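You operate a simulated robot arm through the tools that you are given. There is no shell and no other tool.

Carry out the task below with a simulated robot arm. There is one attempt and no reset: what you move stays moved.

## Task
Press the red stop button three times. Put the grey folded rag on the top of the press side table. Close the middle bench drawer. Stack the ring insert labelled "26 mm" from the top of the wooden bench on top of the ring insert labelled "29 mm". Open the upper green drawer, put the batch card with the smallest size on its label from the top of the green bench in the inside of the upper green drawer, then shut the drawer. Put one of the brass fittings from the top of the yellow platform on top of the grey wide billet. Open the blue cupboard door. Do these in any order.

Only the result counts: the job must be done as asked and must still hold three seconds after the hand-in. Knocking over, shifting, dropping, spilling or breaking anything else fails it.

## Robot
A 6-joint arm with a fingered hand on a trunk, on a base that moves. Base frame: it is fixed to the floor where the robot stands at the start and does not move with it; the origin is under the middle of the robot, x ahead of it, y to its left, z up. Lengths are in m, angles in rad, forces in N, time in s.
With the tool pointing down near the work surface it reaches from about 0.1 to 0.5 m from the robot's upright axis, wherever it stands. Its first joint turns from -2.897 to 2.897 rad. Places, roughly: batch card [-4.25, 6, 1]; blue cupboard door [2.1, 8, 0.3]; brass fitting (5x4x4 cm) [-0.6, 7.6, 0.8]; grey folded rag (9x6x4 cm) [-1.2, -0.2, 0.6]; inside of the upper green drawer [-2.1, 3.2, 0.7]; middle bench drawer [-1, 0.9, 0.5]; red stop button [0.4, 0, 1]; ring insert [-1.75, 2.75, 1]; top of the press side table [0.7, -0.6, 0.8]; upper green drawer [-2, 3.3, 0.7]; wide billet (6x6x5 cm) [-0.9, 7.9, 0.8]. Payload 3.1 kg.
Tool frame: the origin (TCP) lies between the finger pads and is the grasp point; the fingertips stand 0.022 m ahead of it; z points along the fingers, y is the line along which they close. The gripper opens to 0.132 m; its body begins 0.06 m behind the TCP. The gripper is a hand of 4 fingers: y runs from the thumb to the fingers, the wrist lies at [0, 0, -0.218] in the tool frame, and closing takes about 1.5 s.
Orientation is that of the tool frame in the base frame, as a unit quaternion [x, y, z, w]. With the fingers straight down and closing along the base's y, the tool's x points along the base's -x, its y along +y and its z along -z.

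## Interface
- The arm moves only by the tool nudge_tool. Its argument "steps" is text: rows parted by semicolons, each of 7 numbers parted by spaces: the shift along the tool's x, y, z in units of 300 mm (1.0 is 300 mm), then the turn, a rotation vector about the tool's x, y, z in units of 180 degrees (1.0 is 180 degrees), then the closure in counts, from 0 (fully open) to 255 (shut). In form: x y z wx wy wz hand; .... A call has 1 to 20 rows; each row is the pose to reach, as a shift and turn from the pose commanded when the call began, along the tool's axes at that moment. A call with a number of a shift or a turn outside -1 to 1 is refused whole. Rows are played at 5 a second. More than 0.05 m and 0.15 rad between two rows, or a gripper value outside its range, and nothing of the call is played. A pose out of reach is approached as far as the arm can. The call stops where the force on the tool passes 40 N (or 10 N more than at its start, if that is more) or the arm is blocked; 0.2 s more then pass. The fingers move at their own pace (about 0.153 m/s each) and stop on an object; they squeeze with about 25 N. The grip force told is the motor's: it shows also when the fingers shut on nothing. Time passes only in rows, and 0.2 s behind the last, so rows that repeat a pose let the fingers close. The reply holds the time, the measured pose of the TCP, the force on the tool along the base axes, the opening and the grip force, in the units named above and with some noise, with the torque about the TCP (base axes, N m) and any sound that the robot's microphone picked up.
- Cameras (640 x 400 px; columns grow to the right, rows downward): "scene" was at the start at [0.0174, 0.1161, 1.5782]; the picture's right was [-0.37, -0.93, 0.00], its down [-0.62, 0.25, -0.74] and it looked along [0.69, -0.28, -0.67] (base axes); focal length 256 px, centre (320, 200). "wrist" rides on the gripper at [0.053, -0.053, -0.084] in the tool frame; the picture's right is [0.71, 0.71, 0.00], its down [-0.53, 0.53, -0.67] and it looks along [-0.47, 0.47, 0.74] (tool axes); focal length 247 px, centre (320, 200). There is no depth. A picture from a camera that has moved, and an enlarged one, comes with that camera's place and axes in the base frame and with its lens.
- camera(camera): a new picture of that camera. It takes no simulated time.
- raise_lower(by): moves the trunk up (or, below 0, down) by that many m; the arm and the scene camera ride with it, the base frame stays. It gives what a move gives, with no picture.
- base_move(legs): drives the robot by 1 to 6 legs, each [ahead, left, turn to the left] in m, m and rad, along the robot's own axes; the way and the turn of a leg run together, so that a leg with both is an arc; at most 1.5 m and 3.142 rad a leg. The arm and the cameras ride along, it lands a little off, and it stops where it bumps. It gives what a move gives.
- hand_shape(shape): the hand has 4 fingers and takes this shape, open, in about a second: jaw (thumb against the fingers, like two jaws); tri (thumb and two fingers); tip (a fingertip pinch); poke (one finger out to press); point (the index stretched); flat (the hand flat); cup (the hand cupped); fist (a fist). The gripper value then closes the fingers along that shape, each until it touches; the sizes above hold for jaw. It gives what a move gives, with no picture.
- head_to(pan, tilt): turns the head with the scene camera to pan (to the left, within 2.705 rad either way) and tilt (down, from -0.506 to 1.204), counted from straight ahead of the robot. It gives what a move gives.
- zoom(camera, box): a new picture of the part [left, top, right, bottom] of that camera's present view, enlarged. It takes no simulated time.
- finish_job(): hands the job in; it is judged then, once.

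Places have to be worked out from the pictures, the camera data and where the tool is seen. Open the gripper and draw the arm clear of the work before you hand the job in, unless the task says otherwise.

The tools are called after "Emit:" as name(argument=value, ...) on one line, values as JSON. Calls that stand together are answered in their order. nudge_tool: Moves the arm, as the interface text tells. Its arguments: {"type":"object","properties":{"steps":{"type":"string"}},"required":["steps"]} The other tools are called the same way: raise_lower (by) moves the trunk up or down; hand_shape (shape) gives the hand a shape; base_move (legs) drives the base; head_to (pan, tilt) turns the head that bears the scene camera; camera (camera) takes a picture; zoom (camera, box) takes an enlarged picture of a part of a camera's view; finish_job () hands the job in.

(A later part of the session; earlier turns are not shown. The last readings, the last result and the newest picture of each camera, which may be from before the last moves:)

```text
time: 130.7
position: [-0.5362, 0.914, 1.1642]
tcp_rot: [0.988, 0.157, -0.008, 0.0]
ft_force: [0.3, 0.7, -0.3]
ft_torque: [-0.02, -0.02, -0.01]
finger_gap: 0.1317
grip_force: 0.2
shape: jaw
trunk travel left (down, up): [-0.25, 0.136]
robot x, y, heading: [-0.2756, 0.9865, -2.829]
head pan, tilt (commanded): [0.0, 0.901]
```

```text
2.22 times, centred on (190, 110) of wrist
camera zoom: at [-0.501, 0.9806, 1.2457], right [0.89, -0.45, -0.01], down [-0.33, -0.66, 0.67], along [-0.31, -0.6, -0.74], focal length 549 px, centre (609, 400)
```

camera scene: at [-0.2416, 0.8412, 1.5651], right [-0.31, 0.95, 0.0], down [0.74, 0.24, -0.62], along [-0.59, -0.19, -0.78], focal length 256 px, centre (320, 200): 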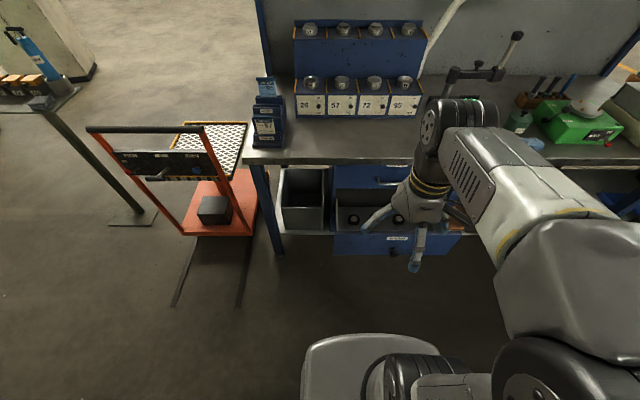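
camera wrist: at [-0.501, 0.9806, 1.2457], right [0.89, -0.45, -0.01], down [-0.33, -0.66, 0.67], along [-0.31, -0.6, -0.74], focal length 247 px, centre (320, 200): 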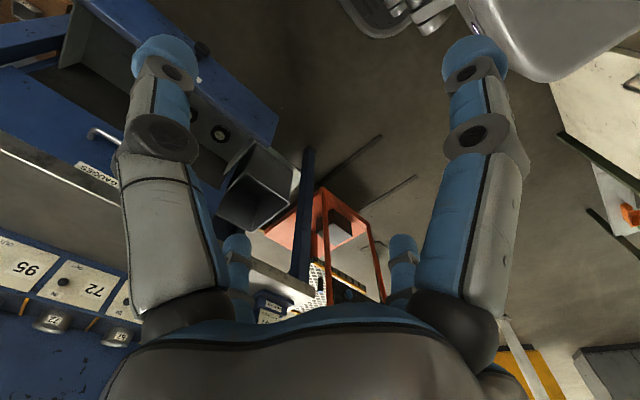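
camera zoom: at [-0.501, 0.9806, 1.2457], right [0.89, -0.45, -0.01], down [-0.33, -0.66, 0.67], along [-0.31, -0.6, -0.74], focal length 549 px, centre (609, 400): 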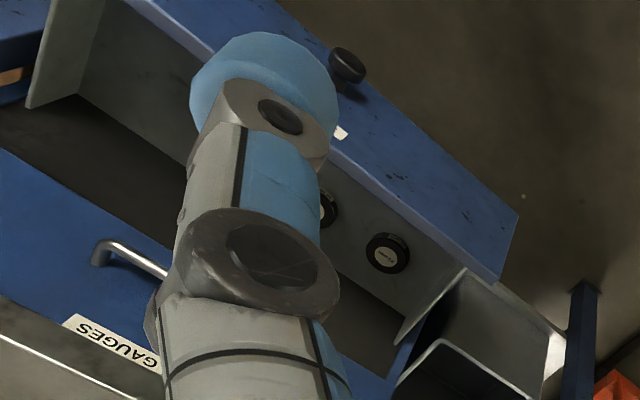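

The drawer's panel centre is about [-0.88, 0.99], from z 0.42 to 0.61, knob near z 0.49. I move to stand with the push point (just left of the knob) straight ahead, then close the hand and lower the trunk.

Emit:
base_move(legs=[[0.137, -0.12, -0.01]])

Emit:
hand_shape(shape="fist")

Emit:
raise_lower(by=-0.245)

Emit:
camera(camera="wrist")

Emit:
camera(camera="scene")

```text
time: 132.2
position: [-0.7051, 0.9922, 1.1627]
tcp_rot: [0.988, 0.152, -0.006, 0.002]
ft_force: [1.0, 0.1, 0.7]
ft_torque: [-0.03, 0.0, 0.0]
finger_gap: 0.1316
grip_force: 0.1
shape: jaw
trunk travel left (down, up): [-0.25, 0.136]
robot x, y, heading: [-0.4383, 1.058, -2.838]
head pan, tilt (commanded): [0.0, 0.901]
```

```text
time: 133.2
position: [-0.7032, 0.9898, 1.1629]
tcp_rot: [0.988, 0.151, -0.007, 0.0]
ft_force: [0.0, 0.4, -0.2]
ft_torque: [0.03, 0.01, -0.03]
finger_gap: 0.0
grip_force: 0.1
shape: fist
trunk travel left (down, up): [-0.25, 0.136]
robot x, y, heading: [-0.4408, 1.0604, -2.833]
head pan, tilt (commanded): [0.0, 0.901]
```

```text
time: 135.7
position: [-0.7026, 0.9903, 0.9195]
tcp_rot: [0.988, 0.152, -0.007, 0.0]
ft_force: [-1.0, 0.3, 0.9]
ft_torque: [-0.02, 0.0, 0.02]
finger_gap: 0.0001
grip_force: 0.0
shape: fist
trunk travel left (down, up): [-0.005, 0.381]
robot x, y, heading: [-0.4393, 1.0621, -2.833]
head pan, tilt (commanded): [0.0, 0.901]
```

```text
taken
camera wrist: at [-0.6672, 1.0568, 1.0015], right [0.89, -0.46, -0.01], down [-0.33, -0.66, 0.67], along [-0.32, -0.6, -0.74], focal length 247 px, centre (320, 200)
```

wrist: 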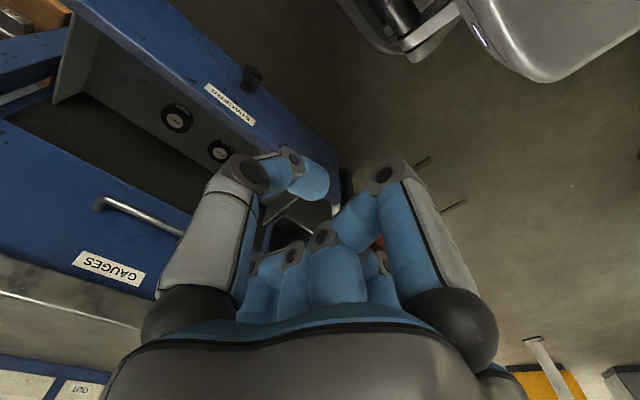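

```text
taken
camera scene: at [-0.4093, 0.9148, 1.3208], right [-0.3, 0.95, 0.0], down [0.75, 0.24, -0.62], along [-0.59, -0.19, -0.78], focal length 256 px, centre (320, 200)
```

scene: 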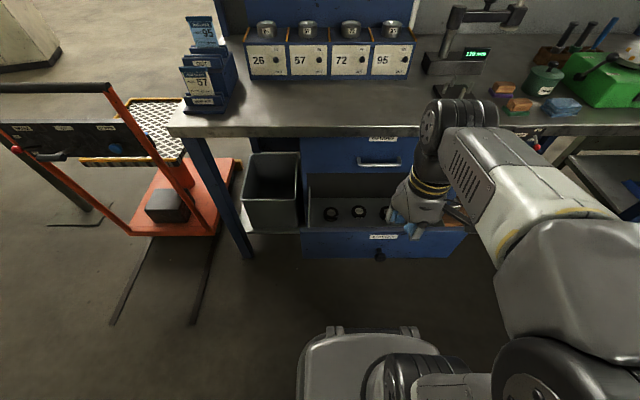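

The knob is at about [-0.857, 0.991, 0.49], 6 cm to my right; the panel is 0.445 m ahead of my axis. I bring the fist down in front of the panel, pointing down for now.

Emit:
nudge_tool(steps="-0.1 0 0.12 0 0 0 0; -0.2 0 0.24 0 0 0 0; -0.22 0 0.4 0 0 0 0; -0.22 0 0.55 0 0 0 0; -0.22 0 0.7 0 0 0 0; -0.22 0 0.85 0 0 0 0; -0.22 0 0.98 0 0 0 0")

Emit:
nudge_tool(steps="0 0 0.1 0 0 0 0; 0 0 0.2 0 0 0 0; 0 0 0.3 0 0 0 0")

Emit:
camera(camera="wrist")

Emit:
camera(camera="scene")

```text
time: 137.3
position: [-0.7703, 0.9694, 0.6257]
tcp_rot: [0.988, 0.152, -0.007, 0.0]
ft_force: [0.1, -0.3, -0.2]
ft_torque: [0.0, 0.01, 0.01]
finger_gap: 0.0
grip_force: 0.1
shape: fist
trunk travel left (down, up): [-0.005, 0.381]
robot x, y, heading: [-0.4417, 1.0595, -2.834]
head pan, tilt (commanded): [0.0, 0.901]
```

```text
time: 138.1
position: [-0.77, 0.9697, 0.5361]
tcp_rot: [0.988, 0.152, -0.007, 0.001]
ft_force: [-1.2, 0.0, -1.3]
ft_torque: [0.02, 0.02, -0.03]
finger_gap: 0.0
grip_force: 0.0
shape: fist
trunk travel left (down, up): [-0.005, 0.381]
robot x, y, heading: [-0.4384, 1.0622, -2.837]
head pan, tilt (commanded): [0.0, 0.901]
```

```text
taken
camera wrist: at [-0.735, 1.0355, 0.6187], right [0.89, -0.46, -0.01], down [-0.33, -0.66, 0.67], along [-0.32, -0.6, -0.74], focal length 247 px, centre (320, 200)
```

wrist: 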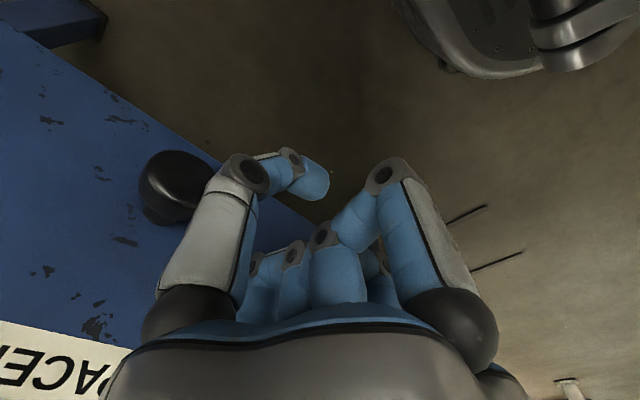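

```text
taken
camera scene: at [-0.4095, 0.9147, 1.3209], right [-0.3, 0.95, 0.0], down [0.75, 0.24, -0.62], along [-0.59, -0.19, -0.78], focal length 256 px, centre (320, 200)
```

scene: 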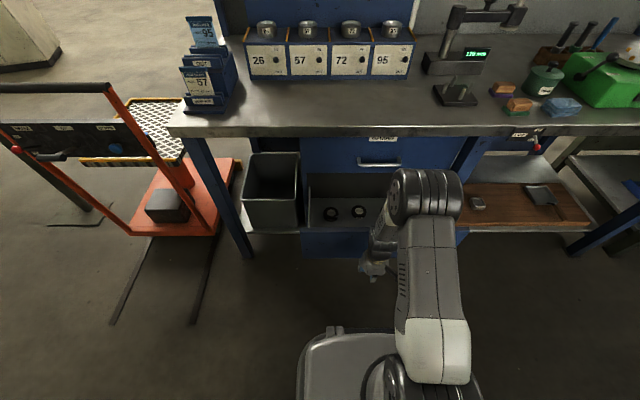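

The fist hangs in front of the panel, close beside the knob. I shift 5 cm to the left and push forward, tilting the hand gradually so the wrist will clear the bench-top overhang.

Emit:
nudge_tool(steps="0 0.1 0 0 0 0 0; 0 0.167 0 0 0 0 0; -0.1 0.167 0 0 -0.03 0 0; -0.2 0.167 0 0 -0.06 0 0; -0.3 0.167 0 0 -0.09 0 0; -0.4 0.167 0 0 -0.12 0 0")

Emit:
camera(camera="wrist")

Emit:
camera(camera="scene")

```text
time: 139.5
position: [-0.8532, 0.8965, 0.5359]
tcp_rot: [0.978, 0.134, -0.161, 0.015]
ft_force: [-0.6, 0.6, 0.4]
ft_torque: [0.03, -0.06, 0.01]
finger_gap: 0.0
grip_force: 0.1
shape: fist
out of reach, approached as far as the arm can: row 5, 6
trunk travel left (down, up): [-0.005, 0.381]
robot x, y, heading: [-0.439, 1.0598, -2.834]
head pan, tilt (commanded): [0.0, 0.901]
```

```text
taken
camera wrist: at [-0.7936, 0.9663, 0.5988], right [0.83, -0.5, -0.24], down [-0.13, -0.59, 0.79], along [-0.54, -0.63, -0.56], focal length 247 px, centre (320, 200)
```

wrist: 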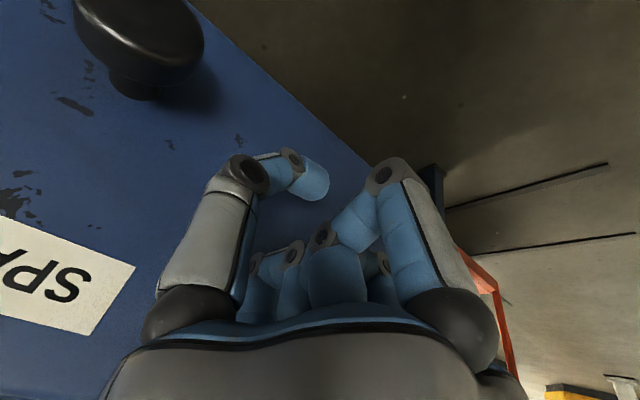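

```text
taken
camera scene: at [-0.4099, 0.9147, 1.3209], right [-0.3, 0.95, 0.0], down [0.75, 0.24, -0.62], along [-0.59, -0.19, -0.78], focal length 256 px, centre (320, 200)
```

scene: 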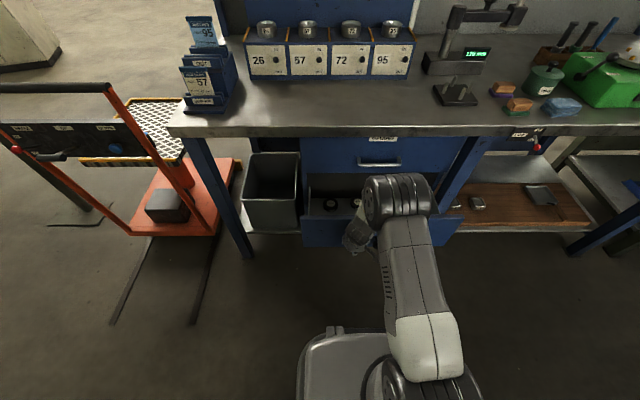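

The drawer already slid in about 6 cm with almost no resistance; only the arm's reach ended. I let the base do the rest: drive forward in small legs with the fist against the panel.

Emit:
base_move(legs=[[0.06, 0, 0]])

Emit:
camera(camera="scene")

Emit:
camera(camera="wrist")

```text
time: 140.5
position: [-0.9124, 0.8774, 0.5357]
tcp_rot: [0.975, 0.149, -0.162, 0.013]
ft_force: [-0.9, 0.3, 0.3]
ft_torque: [0.0, -0.01, -0.01]
finger_gap: 0.0001
grip_force: 0.1
shape: fist
trunk travel left (down, up): [-0.005, 0.381]
robot x, y, heading: [-0.4914, 1.0394, -2.839]
head pan, tilt (commanded): [0.0, 0.901]
```

```text
taken
camera scene: at [-0.4679, 0.8963, 1.3209], right [-0.3, 0.95, 0.0], down [0.75, 0.24, -0.62], along [-0.59, -0.19, -0.78], focal length 256 px, centre (320, 200)
```

scene: 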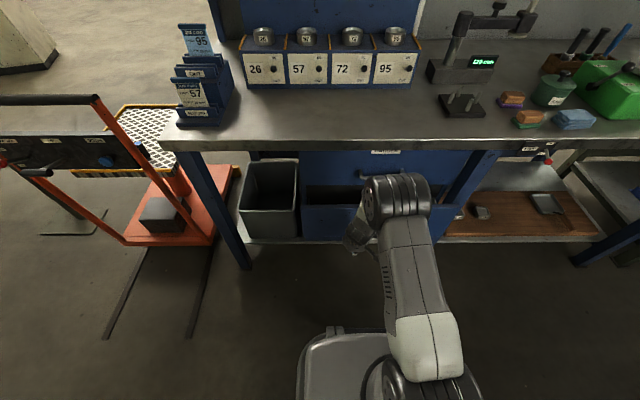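

```text
taken
camera wrist: at [-0.8533, 0.9491, 0.599], right [0.85, -0.47, -0.24], down [-0.11, -0.6, 0.79], along [-0.52, -0.64, -0.56], focal length 247 px, centre (320, 200)
```

wrist: 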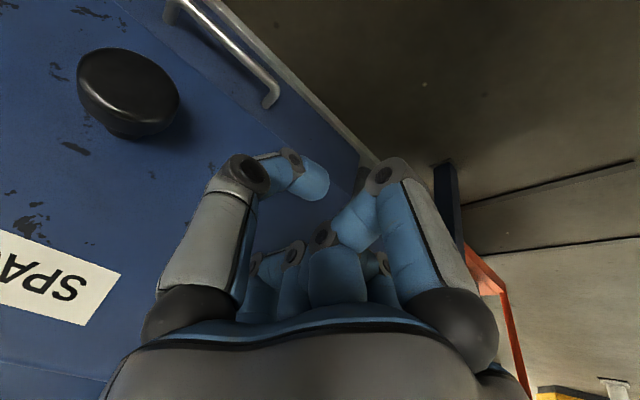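

The drawer is nearly in. I enlarge to judge the remaining gap.

Emit:
zoom(camera="scene", box=[280, 140, 480, 265])

```text
3.20 times, centred on (380, 202) of scene
camera zoom: at [-0.4679, 0.8963, 1.3209], right [-0.3, 0.95, 0.0], down [0.75, 0.24, -0.62], along [-0.59, -0.19, -0.78], focal length 820 px, centre (128, 192)
```

zoom: 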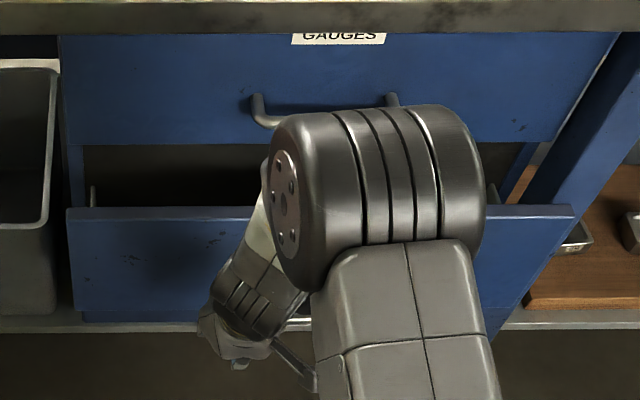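

About 7 cm remain, but the wrist joint would come close to the bench edge and upper handle like this. I back off and try a steeper forward tilt of the hand with the trunk somewhat higher.

Emit:
base_move(legs=[[-0.12, 0, 0]])

Emit:
raise_lower(by=0.12)

Emit:
nudge_tool(steps="0 0 0 0 -0.04 0 0; 0 0 0 0 -0.08 0 0; 0 0 0 0 -0.12 0 0; 0 0 0 0 -0.15 0 0")

Emit:
camera(camera="scene")

```text
time: 141.7
position: [-0.7942, 0.9148, 0.5365]
tcp_rot: [0.975, 0.148, -0.164, 0.013]
ft_force: [-0.4, 0.0, 0.1]
ft_torque: [-0.01, -0.03, 0.0]
finger_gap: 0.0
grip_force: 0.0
shape: fist
trunk travel left (down, up): [-0.005, 0.381]
robot x, y, heading: [-0.3776, 1.0814, -2.839]
head pan, tilt (commanded): [0.0, 0.901]
```

```text
time: 143.2
position: [-0.7947, 0.913, 0.6551]
tcp_rot: [0.975, 0.149, -0.162, 0.014]
ft_force: [-0.3, 0.8, 0.9]
ft_torque: [0.0, -0.01, 0.03]
finger_gap: 0.0001
grip_force: 0.1
shape: fist
trunk travel left (down, up): [-0.125, 0.261]
robot x, y, heading: [-0.3779, 1.0787, -2.834]
head pan, tilt (commanded): [0.0, 0.901]
```

```text
time: 144.2
position: [-0.788, 0.8882, 0.6599]
tcp_rot: [0.911, 0.137, -0.387, 0.04]
ft_force: [0.1, 0.4, 0.1]
ft_torque: [0.01, 0.0, 0.03]
finger_gap: 0.0
grip_force: 0.1
shape: fist
out of reach, approached as far as the arm can: row 2, 3, 4
trunk travel left (down, up): [-0.125, 0.261]
robot x, y, heading: [-0.3861, 1.077, -2.839]
head pan, tilt (commanded): [0.0, 0.901]
```

```text
taken
camera scene: at [-0.3511, 0.9332, 1.4409], right [-0.3, 0.95, 0.0], down [0.75, 0.24, -0.62], along [-0.59, -0.19, -0.78], focal length 256 px, centre (320, 200)
```

scene: 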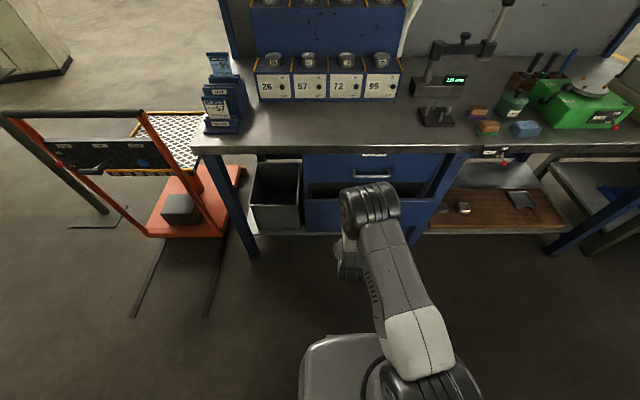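

The hand is now tilted about 45°, with the wrist well behind the fist. I lower the trunk again and drive forward to push the drawer.

Emit:
raise_lower(by=-0.12)

Emit:
base_move(legs=[[0.12, 0, 0]])

Emit:
camera(camera="scene")

Emit:
camera(camera="wrist")

```text
time: 145.7
position: [-0.7878, 0.8884, 0.5387]
tcp_rot: [0.911, 0.137, -0.386, 0.039]
ft_force: [-0.7, -0.5, -0.1]
ft_torque: [0.01, 0.03, 0.02]
finger_gap: 0.0001
grip_force: 0.1
shape: fist
trunk travel left (down, up): [-0.005, 0.381]
robot x, y, heading: [-0.3789, 1.0787, -2.837]
head pan, tilt (commanded): [0.0, 0.901]
```

```text
time: 146.9
position: [-0.9021, 0.8519, 0.5392]
tcp_rot: [0.911, 0.137, -0.387, 0.039]
ft_force: [0.0, -1.0, 1.0]
ft_torque: [-0.02, 0.0, 0.0]
finger_gap: 0.0002
grip_force: 0.0
shape: fist
trunk travel left (down, up): [-0.005, 0.381]
robot x, y, heading: [-0.496, 1.0445, -2.834]
head pan, tilt (commanded): [0.0, 0.901]
```

```text
taken
camera scene: at [-0.4666, 0.8967, 1.3209], right [-0.3, 0.95, 0.0], down [0.75, 0.24, -0.62], along [-0.59, -0.19, -0.78], focal length 256 px, centre (320, 200)
```

scene: 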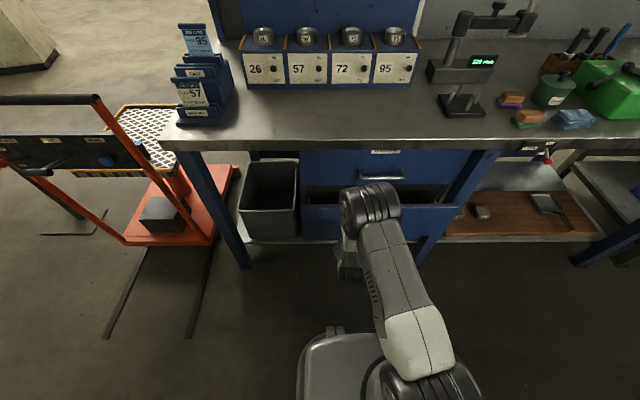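

```text
taken
camera wrist: at [-0.8249, 0.9296, 0.5606], right [0.67, -0.52, -0.53], down [0.26, -0.5, 0.82], along [-0.7, -0.69, -0.2], focal length 247 px, centre (320, 200)
```

wrist: 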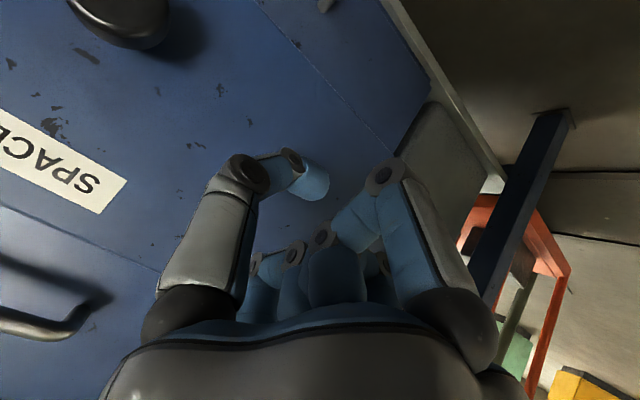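

The hand is near the panel and well clear of the bench edge. I push on in small legs.

Emit:
base_move(legs=[[0.05, 0, 0]])

Emit:
base_move(legs=[[0.03, 0, 0]])

Emit:
camera(camera="wrist")

Emit:
zoom(camera="scene", box=[280, 140, 480, 265])

```text
time: 147.9
position: [-0.9495, 0.8374, 0.5396]
tcp_rot: [0.911, 0.137, -0.386, 0.039]
ft_force: [0.4, 0.7, -0.5]
ft_torque: [0.02, 0.01, 0.02]
finger_gap: 0.0
grip_force: 0.0
shape: fist
trunk travel left (down, up): [-0.005, 0.381]
robot x, y, heading: [-0.5444, 1.0274, -2.838]
head pan, tilt (commanded): [0.0, 0.901]
```

```text
time: 148.7
position: [-0.9791, 0.8283, 0.5391]
tcp_rot: [0.911, 0.136, -0.387, 0.038]
ft_force: [-0.4, 0.4, 0.1]
ft_torque: [-0.01, -0.02, 0.01]
finger_gap: 0.0
grip_force: 0.0
shape: fist
trunk travel left (down, up): [-0.005, 0.381]
robot x, y, heading: [-0.5708, 1.018, -2.836]
head pan, tilt (commanded): [0.0, 0.901]
```

```text
taken
camera wrist: at [-0.9008, 0.906, 0.5607], right [0.67, -0.52, -0.53], down [0.26, -0.5, 0.82], along [-0.7, -0.69, -0.2], focal length 247 px, centre (320, 200)
```

wrist: 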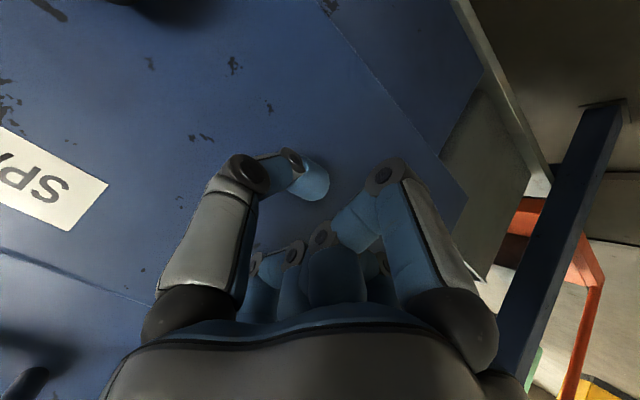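

```text
3.20 times, centred on (380, 202) of scene
camera zoom: at [-0.5425, 0.8728, 1.3209], right [-0.3, 0.95, 0.0], down [0.75, 0.23, -0.62], along [-0.59, -0.19, -0.78], focal length 820 px, centre (128, 192)
```

zoom: 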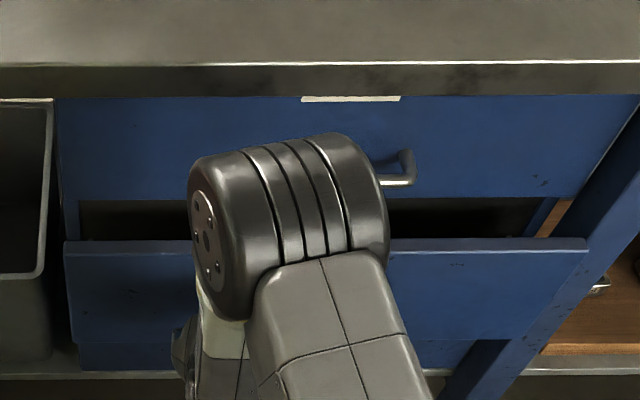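

The gap has shrunk further, still without force. I continue in 2–3 cm legs until the force shows the drawer is home.

Emit:
base_move(legs=[[0.025, 0, 0]])

Emit:
zoom(camera="scene", box=[280, 140, 480, 265])

Emit:
camera(camera="wrist")

```text
time: 149.5
position: [-1.0019, 0.8206, 0.5379]
tcp_rot: [0.911, 0.136, -0.387, 0.038]
ft_force: [-0.3, 0.5, -0.5]
ft_torque: [-0.01, 0.01, 0.01]
finger_gap: 0.0
grip_force: 0.1
shape: fist
trunk travel left (down, up): [-0.005, 0.381]
robot x, y, heading: [-0.5954, 1.0085, -2.837]
head pan, tilt (commanded): [0.0, 0.901]
```

```text
3.20 times, centred on (380, 202) of scene
camera zoom: at [-0.566, 0.8654, 1.3209], right [-0.3, 0.95, 0.0], down [0.75, 0.24, -0.62], along [-0.59, -0.19, -0.78], focal length 820 px, centre (128, 192)
```

zoom: 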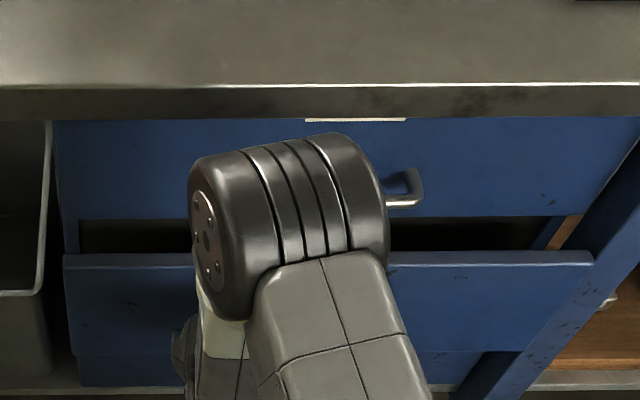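

```text
taken
camera wrist: at [-0.9245, 0.8985, 0.5607], right [0.67, -0.52, -0.53], down [0.26, -0.5, 0.82], along [-0.7, -0.69, -0.2], focal length 247 px, centre (320, 200)
```

wrist: 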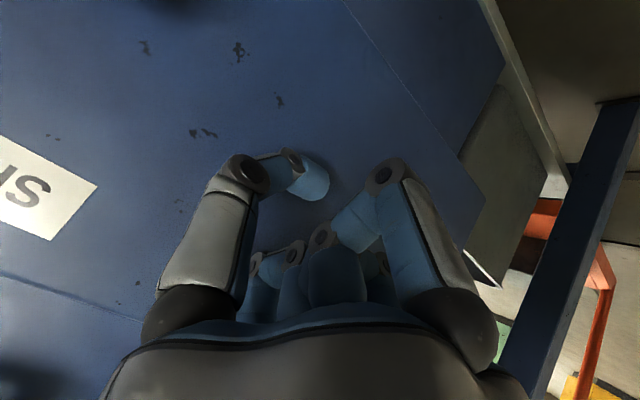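

The fist isn't touching yet; by my estimate the panel is about 5 cm beyond the TCP with about 4 cm left to close. I go on.

Emit:
base_move(legs=[[0.03, 0, 0]])

Emit:
base_move(legs=[[0.02, 0, 0]])

Emit:
zoom(camera="scene", box=[280, 140, 480, 265])

Emit:
camera(camera="wrist")

```text
time: 150.3
position: [-1.0323, 0.8127, 0.5392]
tcp_rot: [0.911, 0.137, -0.387, 0.039]
ft_force: [0.5, -0.7, -0.3]
ft_torque: [0.02, 0.0, -0.01]
finger_gap: 0.0
grip_force: 0.0
shape: fist
trunk travel left (down, up): [-0.005, 0.381]
robot x, y, heading: [-0.6246, 1.0, -2.839]
head pan, tilt (commanded): [0.0, 0.901]
```

```text
time: 151.1
position: [-1.0515, 0.8062, 0.5391]
tcp_rot: [0.911, 0.137, -0.388, 0.038]
ft_force: [0.1, -0.1, -1.1]
ft_torque: [-0.02, 0.03, -0.01]
finger_gap: 0.0
grip_force: 0.0
shape: fist
trunk travel left (down, up): [-0.005, 0.381]
robot x, y, heading: [-0.6406, 0.9929, -2.836]
head pan, tilt (commanded): [0.0, 0.901]
```

```text
3.20 times, centred on (380, 202) of scene
camera zoom: at [-0.6145, 0.8502, 1.3209], right [-0.3, 0.95, 0.0], down [0.75, 0.24, -0.62], along [-0.59, -0.19, -0.78], focal length 820 px, centre (128, 192)
```

zoom: 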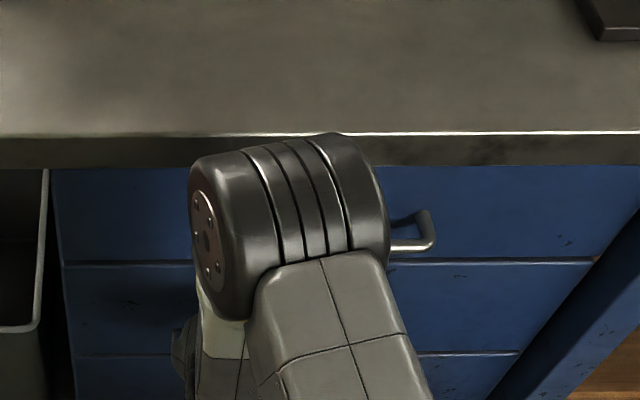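

```text
taken
camera wrist: at [-0.973, 0.8832, 0.5608], right [0.67, -0.52, -0.53], down [0.26, -0.5, 0.82], along [-0.7, -0.69, -0.2], focal length 247 px, centre (320, 200)
```

wrist: 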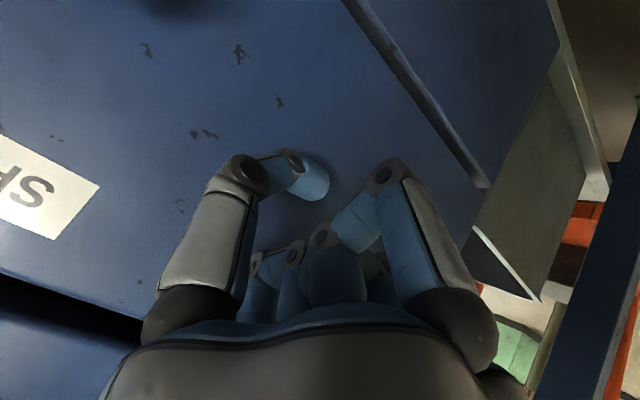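

Almost home, still no resisting force. I push another centimetre or two to seat it.

Emit:
base_move(legs=[[0.012, 0, 0]])

Emit:
zoom(camera="scene", box=[280, 160, 480, 285])

Emit:
zoom(camera="wrist", box=[300, 0, 640, 210])

```text
time: 151.9
position: [-1.0602, 0.804, 0.5391]
tcp_rot: [0.911, 0.137, -0.386, 0.039]
ft_force: [17.5, 6.3, -4.6]
ft_torque: [-0.23, 0.65, 0.03]
finger_gap: 0.0001
grip_force: 0.1
shape: fist
trunk travel left (down, up): [-0.005, 0.381]
robot x, y, heading: [-0.653, 0.9926, -2.833]
head pan, tilt (commanded): [0.0, 0.901]
```

```text
3.20 times, centred on (380, 222) of scene
camera zoom: at [-0.6236, 0.8473, 1.3208], right [-0.3, 0.95, 0.0], down [0.75, 0.24, -0.62], along [-0.59, -0.19, -0.78], focal length 820 px, centre (128, 128)
```

zoom: 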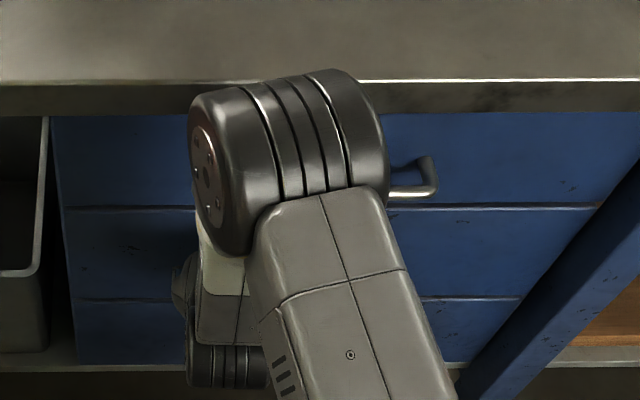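

```text
1.88 times, centred on (470, 105) of wrist
camera zoom: at [-0.982, 0.8806, 0.5607], right [0.67, -0.52, -0.53], down [0.26, -0.5, 0.82], along [-0.7, -0.69, -0.2], focal length 465 px, centre (38, 379)
```

zoom: 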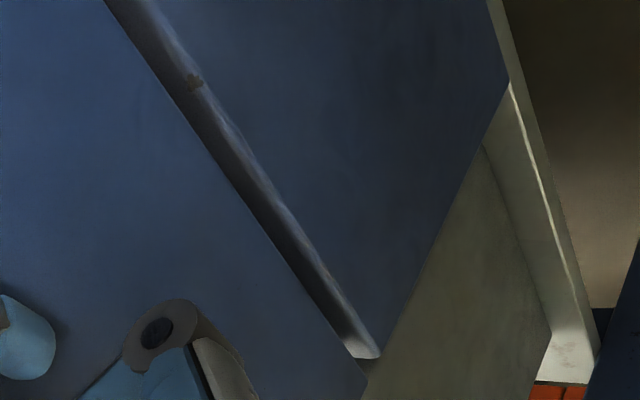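

The force rose to about 18 N and the three fronts look flush: the middle drawer is shut. I back away and check that it stays shut.

Emit:
base_move(legs=[[-0.3, 0, 0]])

Emit:
zoom(camera="scene", box=[250, 100, 490, 270])

```text
time: 153.9
position: [-0.7761, 0.8926, 0.5391]
tcp_rot: [0.913, 0.137, -0.383, 0.039]
ft_force: [-0.7, 0.5, 0.8]
ft_torque: [0.03, 0.02, -0.01]
finger_gap: 0.0
grip_force: 0.0
shape: fist
trunk travel left (down, up): [-0.005, 0.381]
robot x, y, heading: [-0.3678, 1.0833, -2.839]
head pan, tilt (commanded): [0.0, 0.901]
```

```text
2.35 times, centred on (370, 185) of scene
camera zoom: at [-0.3409, 0.9362, 1.3209], right [-0.3, 0.95, 0.0], down [0.75, 0.23, -0.62], along [-0.59, -0.19, -0.78], focal length 603 px, centre (202, 235)
```

zoom: 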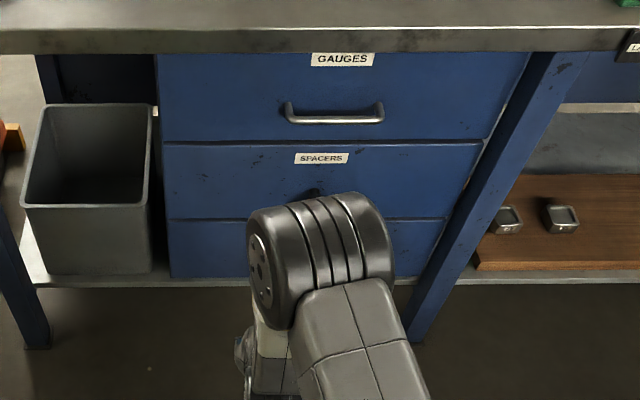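

The drawer stays closed. I raise the trunk, level the hand again to point straight down and reopen it to the jaw shape.

Emit:
raise_lower(by=0.245)

Emit:
nudge_tool(steps="0.03 0 -0.05 0 0.043 0 0; 0.06 0 -0.1 0 0.086 0 0; 0.1 0 -0.2 0 0.129 0 0; 0.13 0 -0.3 0 0.172 0 0; 0.15 0 -0.4 0 0.215 0 0; 0.17 0 -0.5 0 0.254 0 0; 0.17 0 -0.6 0 0.254 0 0; 0.17 0 -0.7 0 0.254 0 0")

Emit:
hand_shape(shape="jaw")

Emit:
head_to(pan=-0.6, tilt=0.5)

Emit:
camera(camera="scene")

```text
time: 156.5
position: [-0.7761, 0.8932, 0.7816]
tcp_rot: [0.912, 0.136, -0.385, 0.037]
ft_force: [-0.4, -0.4, -0.1]
ft_torque: [0.01, -0.02, 0.0]
finger_gap: 0.0001
grip_force: 0.1
shape: fist
trunk travel left (down, up): [-0.25, 0.136]
robot x, y, heading: [-0.3681, 1.0794, -2.834]
head pan, tilt (commanded): [0.0, 0.901]
```

```text
time: 158.3
position: [-0.5992, 0.94, 0.8935]
tcp_rot: [0.99, 0.141, 0.0, -0.017]
ft_force: [0.2, -0.3, -0.5]
ft_torque: [0.01, 0.01, 0.04]
finger_gap: 0.0001
grip_force: 0.1
shape: fist
out of reach, approached as far as the arm can: row 5, 6
trunk travel left (down, up): [-0.25, 0.136]
robot x, y, heading: [-0.3683, 1.0818, -2.833]
head pan, tilt (commanded): [0.0, 0.901]
```

```text
time: 159.2
position: [-0.5999, 0.9384, 0.8933]
tcp_rot: [0.99, 0.14, -0.001, -0.018]
ft_force: [-0.8, -0.6, -0.4]
ft_torque: [0.03, 0.06, 0.02]
finger_gap: 0.1038
grip_force: 0.1
shape: jaw
trunk travel left (down, up): [-0.25, 0.136]
robot x, y, heading: [-0.3695, 1.0831, -2.835]
head pan, tilt (commanded): [0.0, 0.901]
```

```text
time: 160.2
position: [-0.5999, 0.9398, 0.893]
tcp_rot: [0.99, 0.141, 0.0, -0.018]
ft_force: [-0.4, -0.5, -0.4]
ft_torque: [0.03, -0.03, -0.05]
finger_gap: 0.1038
grip_force: 0.1
shape: jaw
trunk travel left (down, up): [-0.25, 0.136]
robot x, y, heading: [-0.3699, 1.0865, -2.835]
head pan, tilt (commanded): [-0.6, 0.499]
```

```text
taken
camera scene: at [-0.3562, 0.9851, 1.5989], right [0.29, 0.96, 0.0], down [0.46, -0.14, -0.88], along [-0.84, 0.26, -0.48], focal length 256 px, centre (320, 200)
```

scene: 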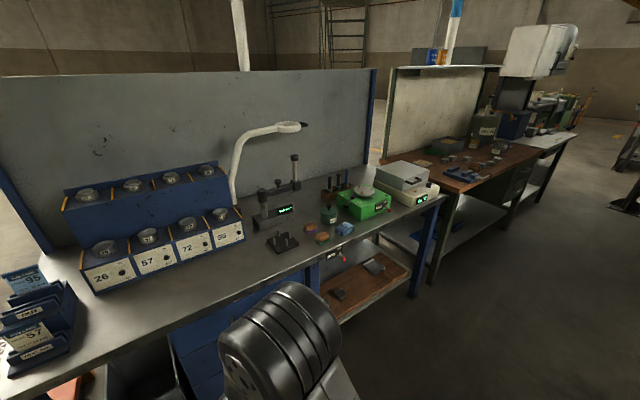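

The wooden bench continues to the right of the blue one. I trim the hand to vertical and look along the aisle before driving.

Emit:
nudge_tool(steps="0.05 0 -0.15 -0.011 -0.002 0 0; 0.1 0 -0.3 -0.011 -0.002 0 0; 0.1 0 -0.45 -0.011 -0.002 0 0; 0.1 0 -0.6 -0.011 -0.002 0 0; 0.1 0 -0.75 -0.011 -0.002 0 0; 0.1 0 -0.9 -0.011 -0.002 0 0")

Emit:
head_to(pan=-1.4, tilt=0.5)

Emit:
camera(camera="scene")

```text
time: 161.6
position: [-0.5678, 0.9374, 1.162]
tcp_rot: [0.99, 0.141, -0.001, -0.001]
ft_force: [0.6, 0.6, 0.6]
ft_torque: [-0.02, 0.01, 0.0]
finger_gap: 0.1037
grip_force: 0.1
shape: jaw
trunk travel left (down, up): [-0.25, 0.136]
robot x, y, heading: [-0.3686, 1.0833, -2.836]
head pan, tilt (commanded): [-0.6, 0.499]
```

```text
time: 162.7
position: [-0.5691, 0.9372, 1.1605]
tcp_rot: [0.99, 0.141, 0.0, -0.001]
ft_force: [-0.1, -0.2, -0.2]
ft_torque: [0.03, -0.04, -0.01]
finger_gap: 0.1041
grip_force: 0.1
shape: jaw
trunk travel left (down, up): [-0.25, 0.136]
robot x, y, heading: [-0.3713, 1.0803, -2.836]
head pan, tilt (commanded): [-1.4, 0.499]
```

```text
taken
camera scene: at [-0.3108, 1.0396, 1.5989], right [0.89, 0.46, 0.0], down [0.22, -0.43, -0.88], along [-0.4, 0.78, -0.48], focal length 256 px, centre (320, 200)
```

scene: 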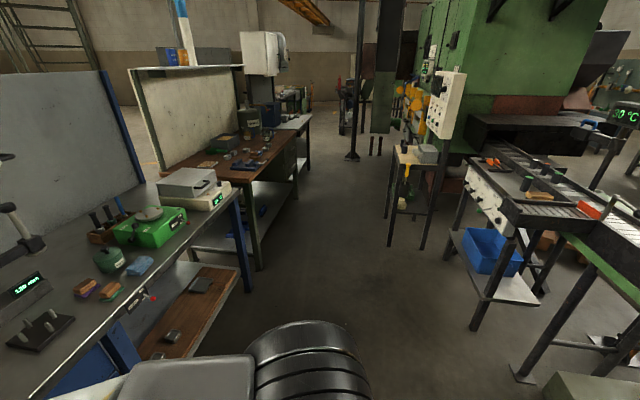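

The aisle is wide. I strafe right along the benches toward the wooden bench.

Emit:
base_move(legs=[[0.024, -1.18, 0], [0.1, -0.55, 0]])

Emit:
head_to(pan=-0.1, tilt=0.6)

Emit:
camera(camera="scene")

Emit:
camera(camera="wrist")

```text
time: 171.5
position: [-1.198, 2.5504, 1.162]
tcp_rot: [0.99, 0.139, -0.001, 0.0]
ft_force: [-0.2, -0.2, -0.5]
ft_torque: [0.01, -0.01, 0.02]
finger_gap: 0.1037
grip_force: 0.2
shape: jaw
trunk travel left (down, up): [-0.25, 0.136]
robot x, y, heading: [-0.9993, 2.6914, -2.841]
head pan, tilt (commanded): [-1.4, 0.499]
```

```text
time: 172.9
position: [-1.1995, 2.5495, 1.1622]
tcp_rot: [0.99, 0.139, -0.001, -0.001]
ft_force: [-0.3, 0.5, -0.5]
ft_torque: [0.0, -0.01, 0.02]
finger_gap: 0.1042
grip_force: 0.2
shape: jaw
trunk travel left (down, up): [-0.25, 0.136]
robot x, y, heading: [-1.0012, 2.6918, -2.846]
head pan, tilt (commanded): [-0.099, 0.6]
```

```text
taken
camera scene: at [-0.9858, 2.5522, 1.5899], right [-0.2, 0.98, 0.0], down [0.55, 0.11, -0.83], along [-0.81, -0.16, -0.56], focal length 256 px, centre (320, 200)
```

scene: 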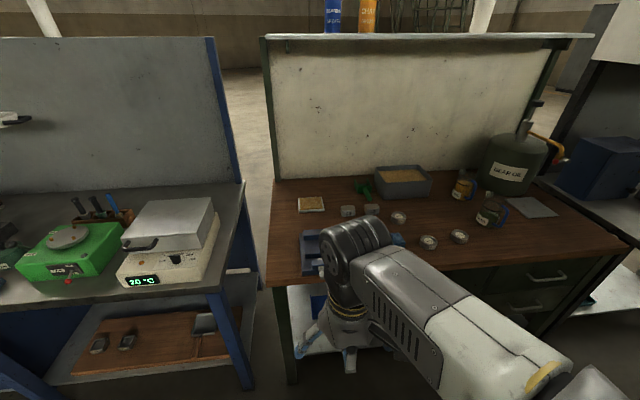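

```text
taken
camera wrist: at [-1.163, 2.6153, 1.2455], right [0.87, -0.48, 0.0], down [-0.36, -0.65, 0.67], along [-0.33, -0.58, -0.74], focal length 247 px, centre (320, 200)
```

wrist: 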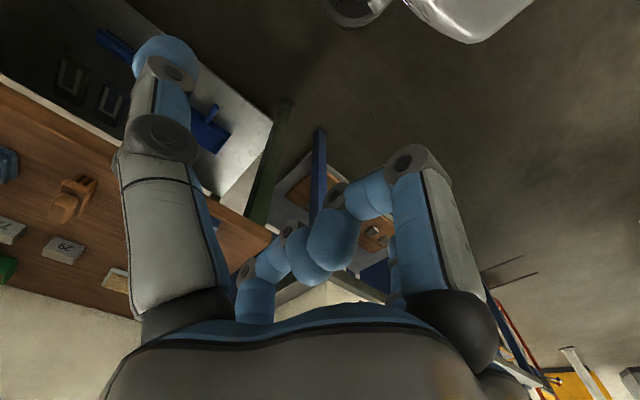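

The wrist view shows that only one finger opened; the others are still curled from the fist. I ask for the jaw shape again.

Emit:
hand_shape(shape="jaw")

Emit:
nudge_tool(steps="0 0 0 0 0 0 0; 0 0 0 0 0 0 0; 0 0 0 0 0 0 0; 0 0 0 0 0 0 0; 0 0 0 0 0 0 0")

Emit:
camera(camera="wrist")

```text
time: 173.8
position: [-1.1993, 2.5509, 1.1615]
tcp_rot: [0.99, 0.14, -0.001, -0.001]
ft_force: [-0.3, -0.3, 0.5]
ft_torque: [-0.01, 0.01, 0.03]
finger_gap: 0.1038
grip_force: 0.1
shape: jaw
trunk travel left (down, up): [-0.25, 0.136]
robot x, y, heading: [-0.9984, 2.6921, -2.843]
head pan, tilt (commanded): [-0.099, 0.6]
```

```text
time: 175.0
position: [-1.199, 2.5504, 1.1621]
tcp_rot: [0.99, 0.14, -0.001, -0.002]
ft_force: [0.3, -0.9, 0.6]
ft_torque: [-0.04, -0.02, 0.0]
finger_gap: 0.1041
grip_force: 0.2
shape: jaw
trunk travel left (down, up): [-0.25, 0.136]
robot x, y, heading: [-0.9975, 2.6934, -2.84]
head pan, tilt (commanded): [-0.099, 0.6]
```

```text
taken
camera wrist: at [-1.163, 2.6153, 1.2455], right [0.87, -0.48, 0.0], down [-0.36, -0.65, 0.67], along [-0.33, -0.58, -0.74], focal length 247 px, centre (320, 200)
```

wrist: 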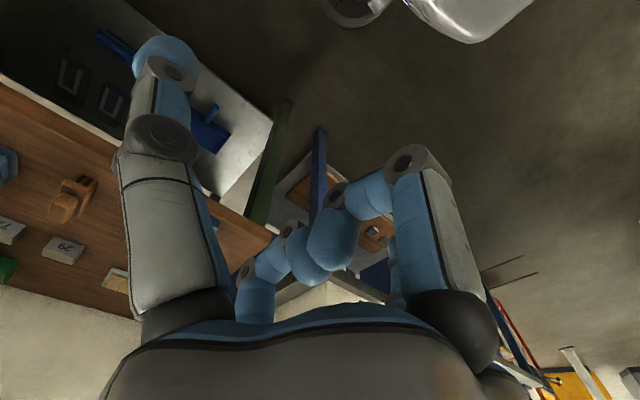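

The curled fingers seem to block one another. I try going back to the fist and opening through the flat shape.

Emit:
hand_shape(shape="fist")

Emit:
camera(camera="wrist")

Emit:
hand_shape(shape="flat")

Emit:
camera(camera="wrist")

```text
time: 175.9
position: [-1.1998, 2.5507, 1.1614]
tcp_rot: [0.99, 0.139, -0.001, -0.001]
ft_force: [0.0, 0.0, 0.3]
ft_torque: [0.01, 0.0, 0.02]
finger_gap: 0.0
grip_force: 0.0
shape: fist
trunk travel left (down, up): [-0.25, 0.136]
robot x, y, heading: [-0.9989, 2.6921, -2.839]
head pan, tilt (commanded): [-0.099, 0.6]
```

```text
taken
camera wrist: at [-1.163, 2.6153, 1.2455], right [0.87, -0.48, 0.0], down [-0.36, -0.65, 0.67], along [-0.33, -0.58, -0.74], focal length 247 px, centre (320, 200)
```

wrist: 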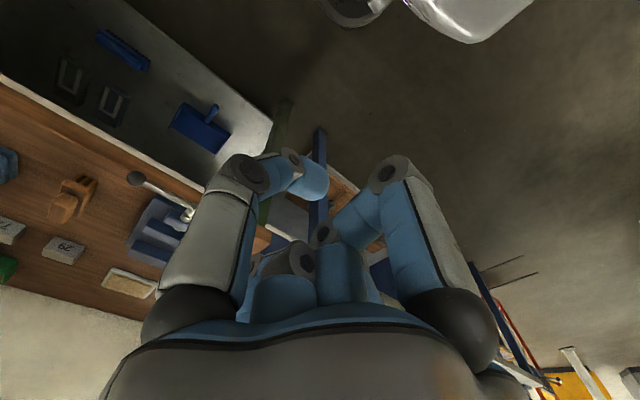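

```text
time: 176.8
position: [-1.1998, 2.5497, 1.1615]
tcp_rot: [0.99, 0.139, -0.001, -0.001]
ft_force: [-0.3, -0.6, 0.0]
ft_torque: [0.0, 0.03, 0.01]
finger_gap: 0.1258
grip_force: 0.0
shape: flat
trunk travel left (down, up): [-0.25, 0.136]
robot x, y, heading: [-1.0027, 2.6962, -2.842]
head pan, tilt (commanded): [-0.099, 0.6]
```

```text
taken
camera wrist: at [-1.163, 2.6153, 1.2455], right [0.87, -0.48, 0.0], down [-0.36, -0.65, 0.67], along [-0.33, -0.58, -0.74], focal length 247 px, centre (320, 200)
```

wrist: 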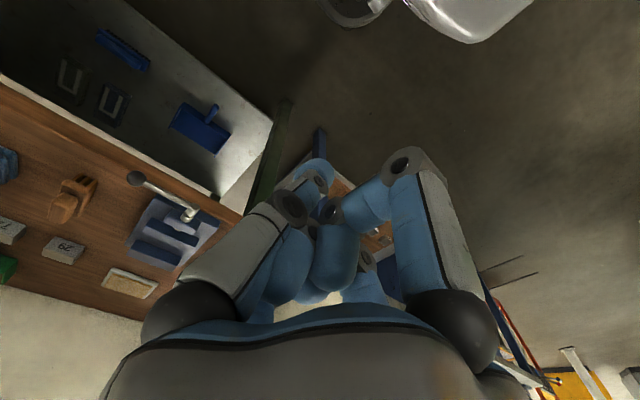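

Still tangled. I try the poke shape, from which opening worked before.

Emit:
hand_shape(shape="poke")

Emit:
camera(camera="wrist")

Emit:
hand_shape(shape="point")

Emit:
camera(camera="wrist")

Emit:
hand_shape(shape="tri")

Emit:
camera(camera="wrist")

```text
time: 177.7
position: [-1.1999, 2.5502, 1.1618]
tcp_rot: [0.99, 0.14, 0.0, -0.001]
ft_force: [-0.3, 0.6, 0.1]
ft_torque: [0.02, -0.02, -0.03]
finger_gap: 0.0
grip_force: 0.1
shape: poke
trunk travel left (down, up): [-0.25, 0.136]
robot x, y, heading: [-0.9999, 2.6926, -2.84]
head pan, tilt (commanded): [-0.099, 0.6]
```

```text
taken
camera wrist: at [-1.163, 2.6153, 1.2455], right [0.87, -0.48, 0.0], down [-0.36, -0.65, 0.67], along [-0.33, -0.58, -0.74], focal length 247 px, centre (320, 200)
```

wrist: 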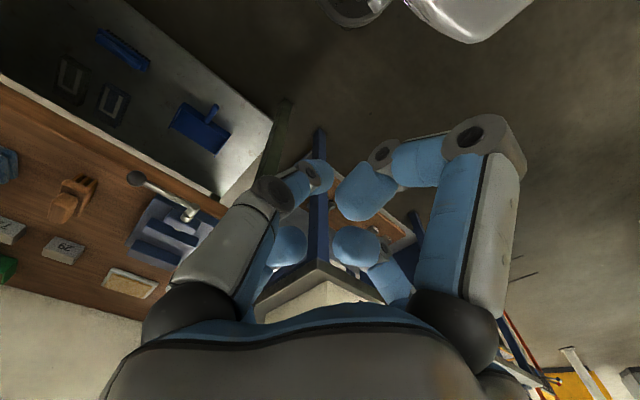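

```text
time: 178.6
position: [-1.199, 2.5507, 1.1621]
tcp_rot: [0.99, 0.139, -0.001, -0.001]
ft_force: [-0.3, 1.1, 0.2]
ft_torque: [0.01, -0.01, 0.0]
finger_gap: 0.1262
grip_force: 0.1
shape: point
trunk travel left (down, up): [-0.25, 0.136]
robot x, y, heading: [-1.0018, 2.696, -2.843]
head pan, tilt (commanded): [-0.099, 0.6]
```

```text
taken
camera wrist: at [-1.163, 2.6153, 1.2455], right [0.87, -0.48, 0.0], down [-0.36, -0.65, 0.67], along [-0.33, -0.58, -0.74], focal length 247 px, centre (320, 200)
```

wrist: 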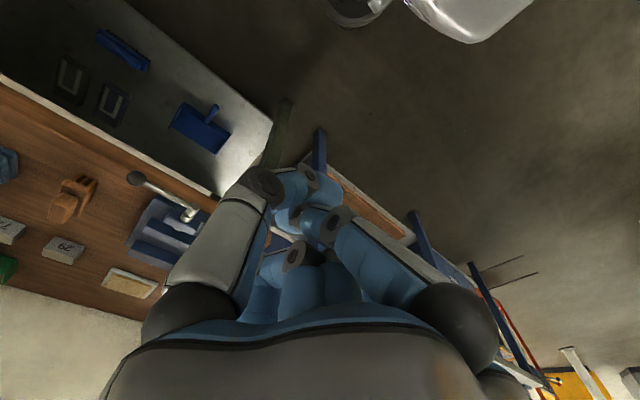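

```text
time: 179.5
position: [-1.1994, 2.5501, 1.1618]
tcp_rot: [0.99, 0.139, -0.001, 0.0]
ft_force: [0.0, -0.1, -1.1]
ft_torque: [0.01, -0.03, 0.02]
finger_gap: 0.132
grip_force: 0.0
shape: tri
trunk travel left (down, up): [-0.25, 0.136]
robot x, y, heading: [-1.0013, 2.6949, -2.841]
head pan, tilt (commanded): [-0.099, 0.6]
```

```text
taken
camera wrist: at [-1.163, 2.6153, 1.2455], right [0.87, -0.48, 0.0], down [-0.36, -0.65, 0.67], along [-0.33, -0.58, -0.74], focal length 247 px, centre (320, 200)
```

wrist: 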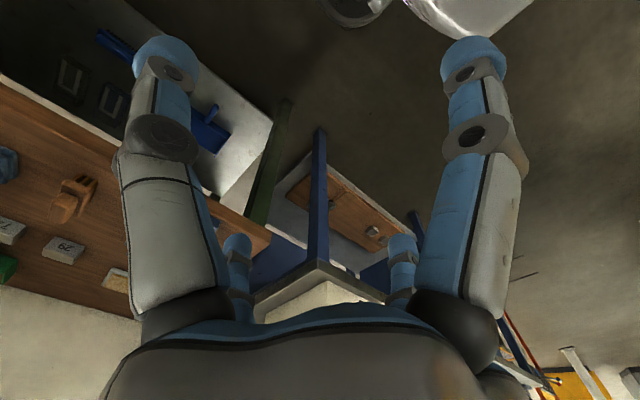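

The hand is fully open again. I set the jaw shape and enlarge the wooden bench top to read the labels on the ring inserts.

Emit:
hand_shape(shape="jaw")

Emit:
zoom(camera="scene", box=[270, 150, 430, 260])

Emit:
zoom(camera="scene", box=[390, 150, 570, 270])

Emit:
zoom(camera="wrist", box=[0, 120, 170, 320])

```text
time: 180.4
position: [-1.1985, 2.5504, 1.1627]
tcp_rot: [0.99, 0.139, -0.002, -0.001]
ft_force: [-0.8, 0.5, -1.1]
ft_torque: [-0.04, -0.03, 0.01]
finger_gap: 0.1317
grip_force: 0.2
shape: jaw
trunk travel left (down, up): [-0.25, 0.136]
robot x, y, heading: [-0.9974, 2.692, -2.844]
head pan, tilt (commanded): [-0.099, 0.6]
```

```text
3.64 times, centred on (350, 205) of scene
camera zoom: at [-0.9857, 2.5521, 1.5898], right [-0.2, 0.98, 0.0], down [0.55, 0.11, -0.83], along [-0.81, -0.16, -0.56], focal length 932 px, centre (211, 182)
```

zoom: 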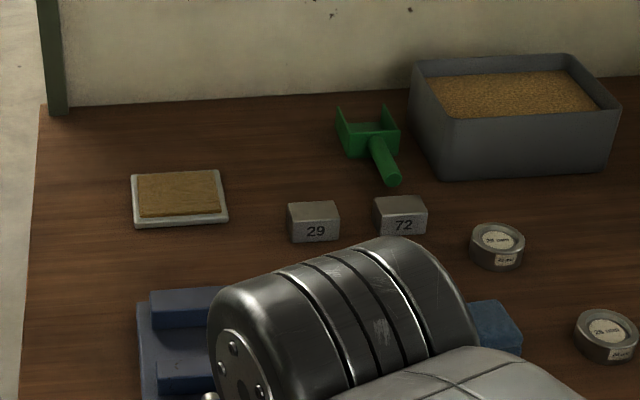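

```text
3.33 times, centred on (480, 210) of scene
camera zoom: at [-0.9857, 2.5521, 1.5898], right [-0.2, 0.98, 0.0], down [0.55, 0.11, -0.83], along [-0.81, -0.16, -0.56], focal length 854 px, centre (-213, 167)
```

zoom: 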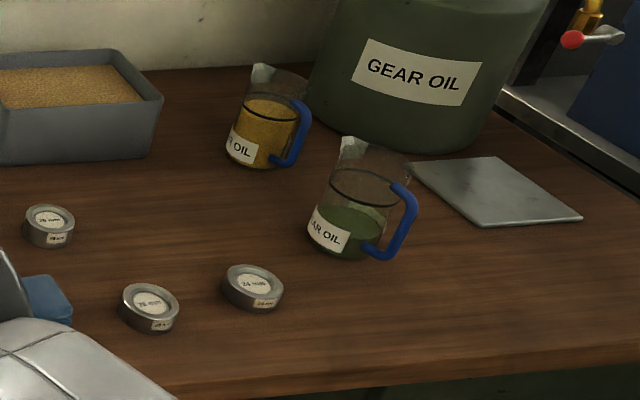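

```text
2.00 times, centred on (85, 220) of wrist
camera zoom: at [-1.163, 2.6153, 1.2455], right [0.87, -0.48, 0.0], down [-0.36, -0.65, 0.67], along [-0.33, -0.58, -0.74], focal length 494 px, centre (790, 160)
```

zoom: 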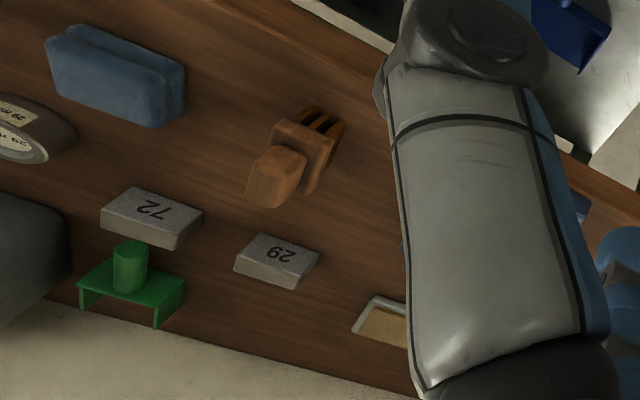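

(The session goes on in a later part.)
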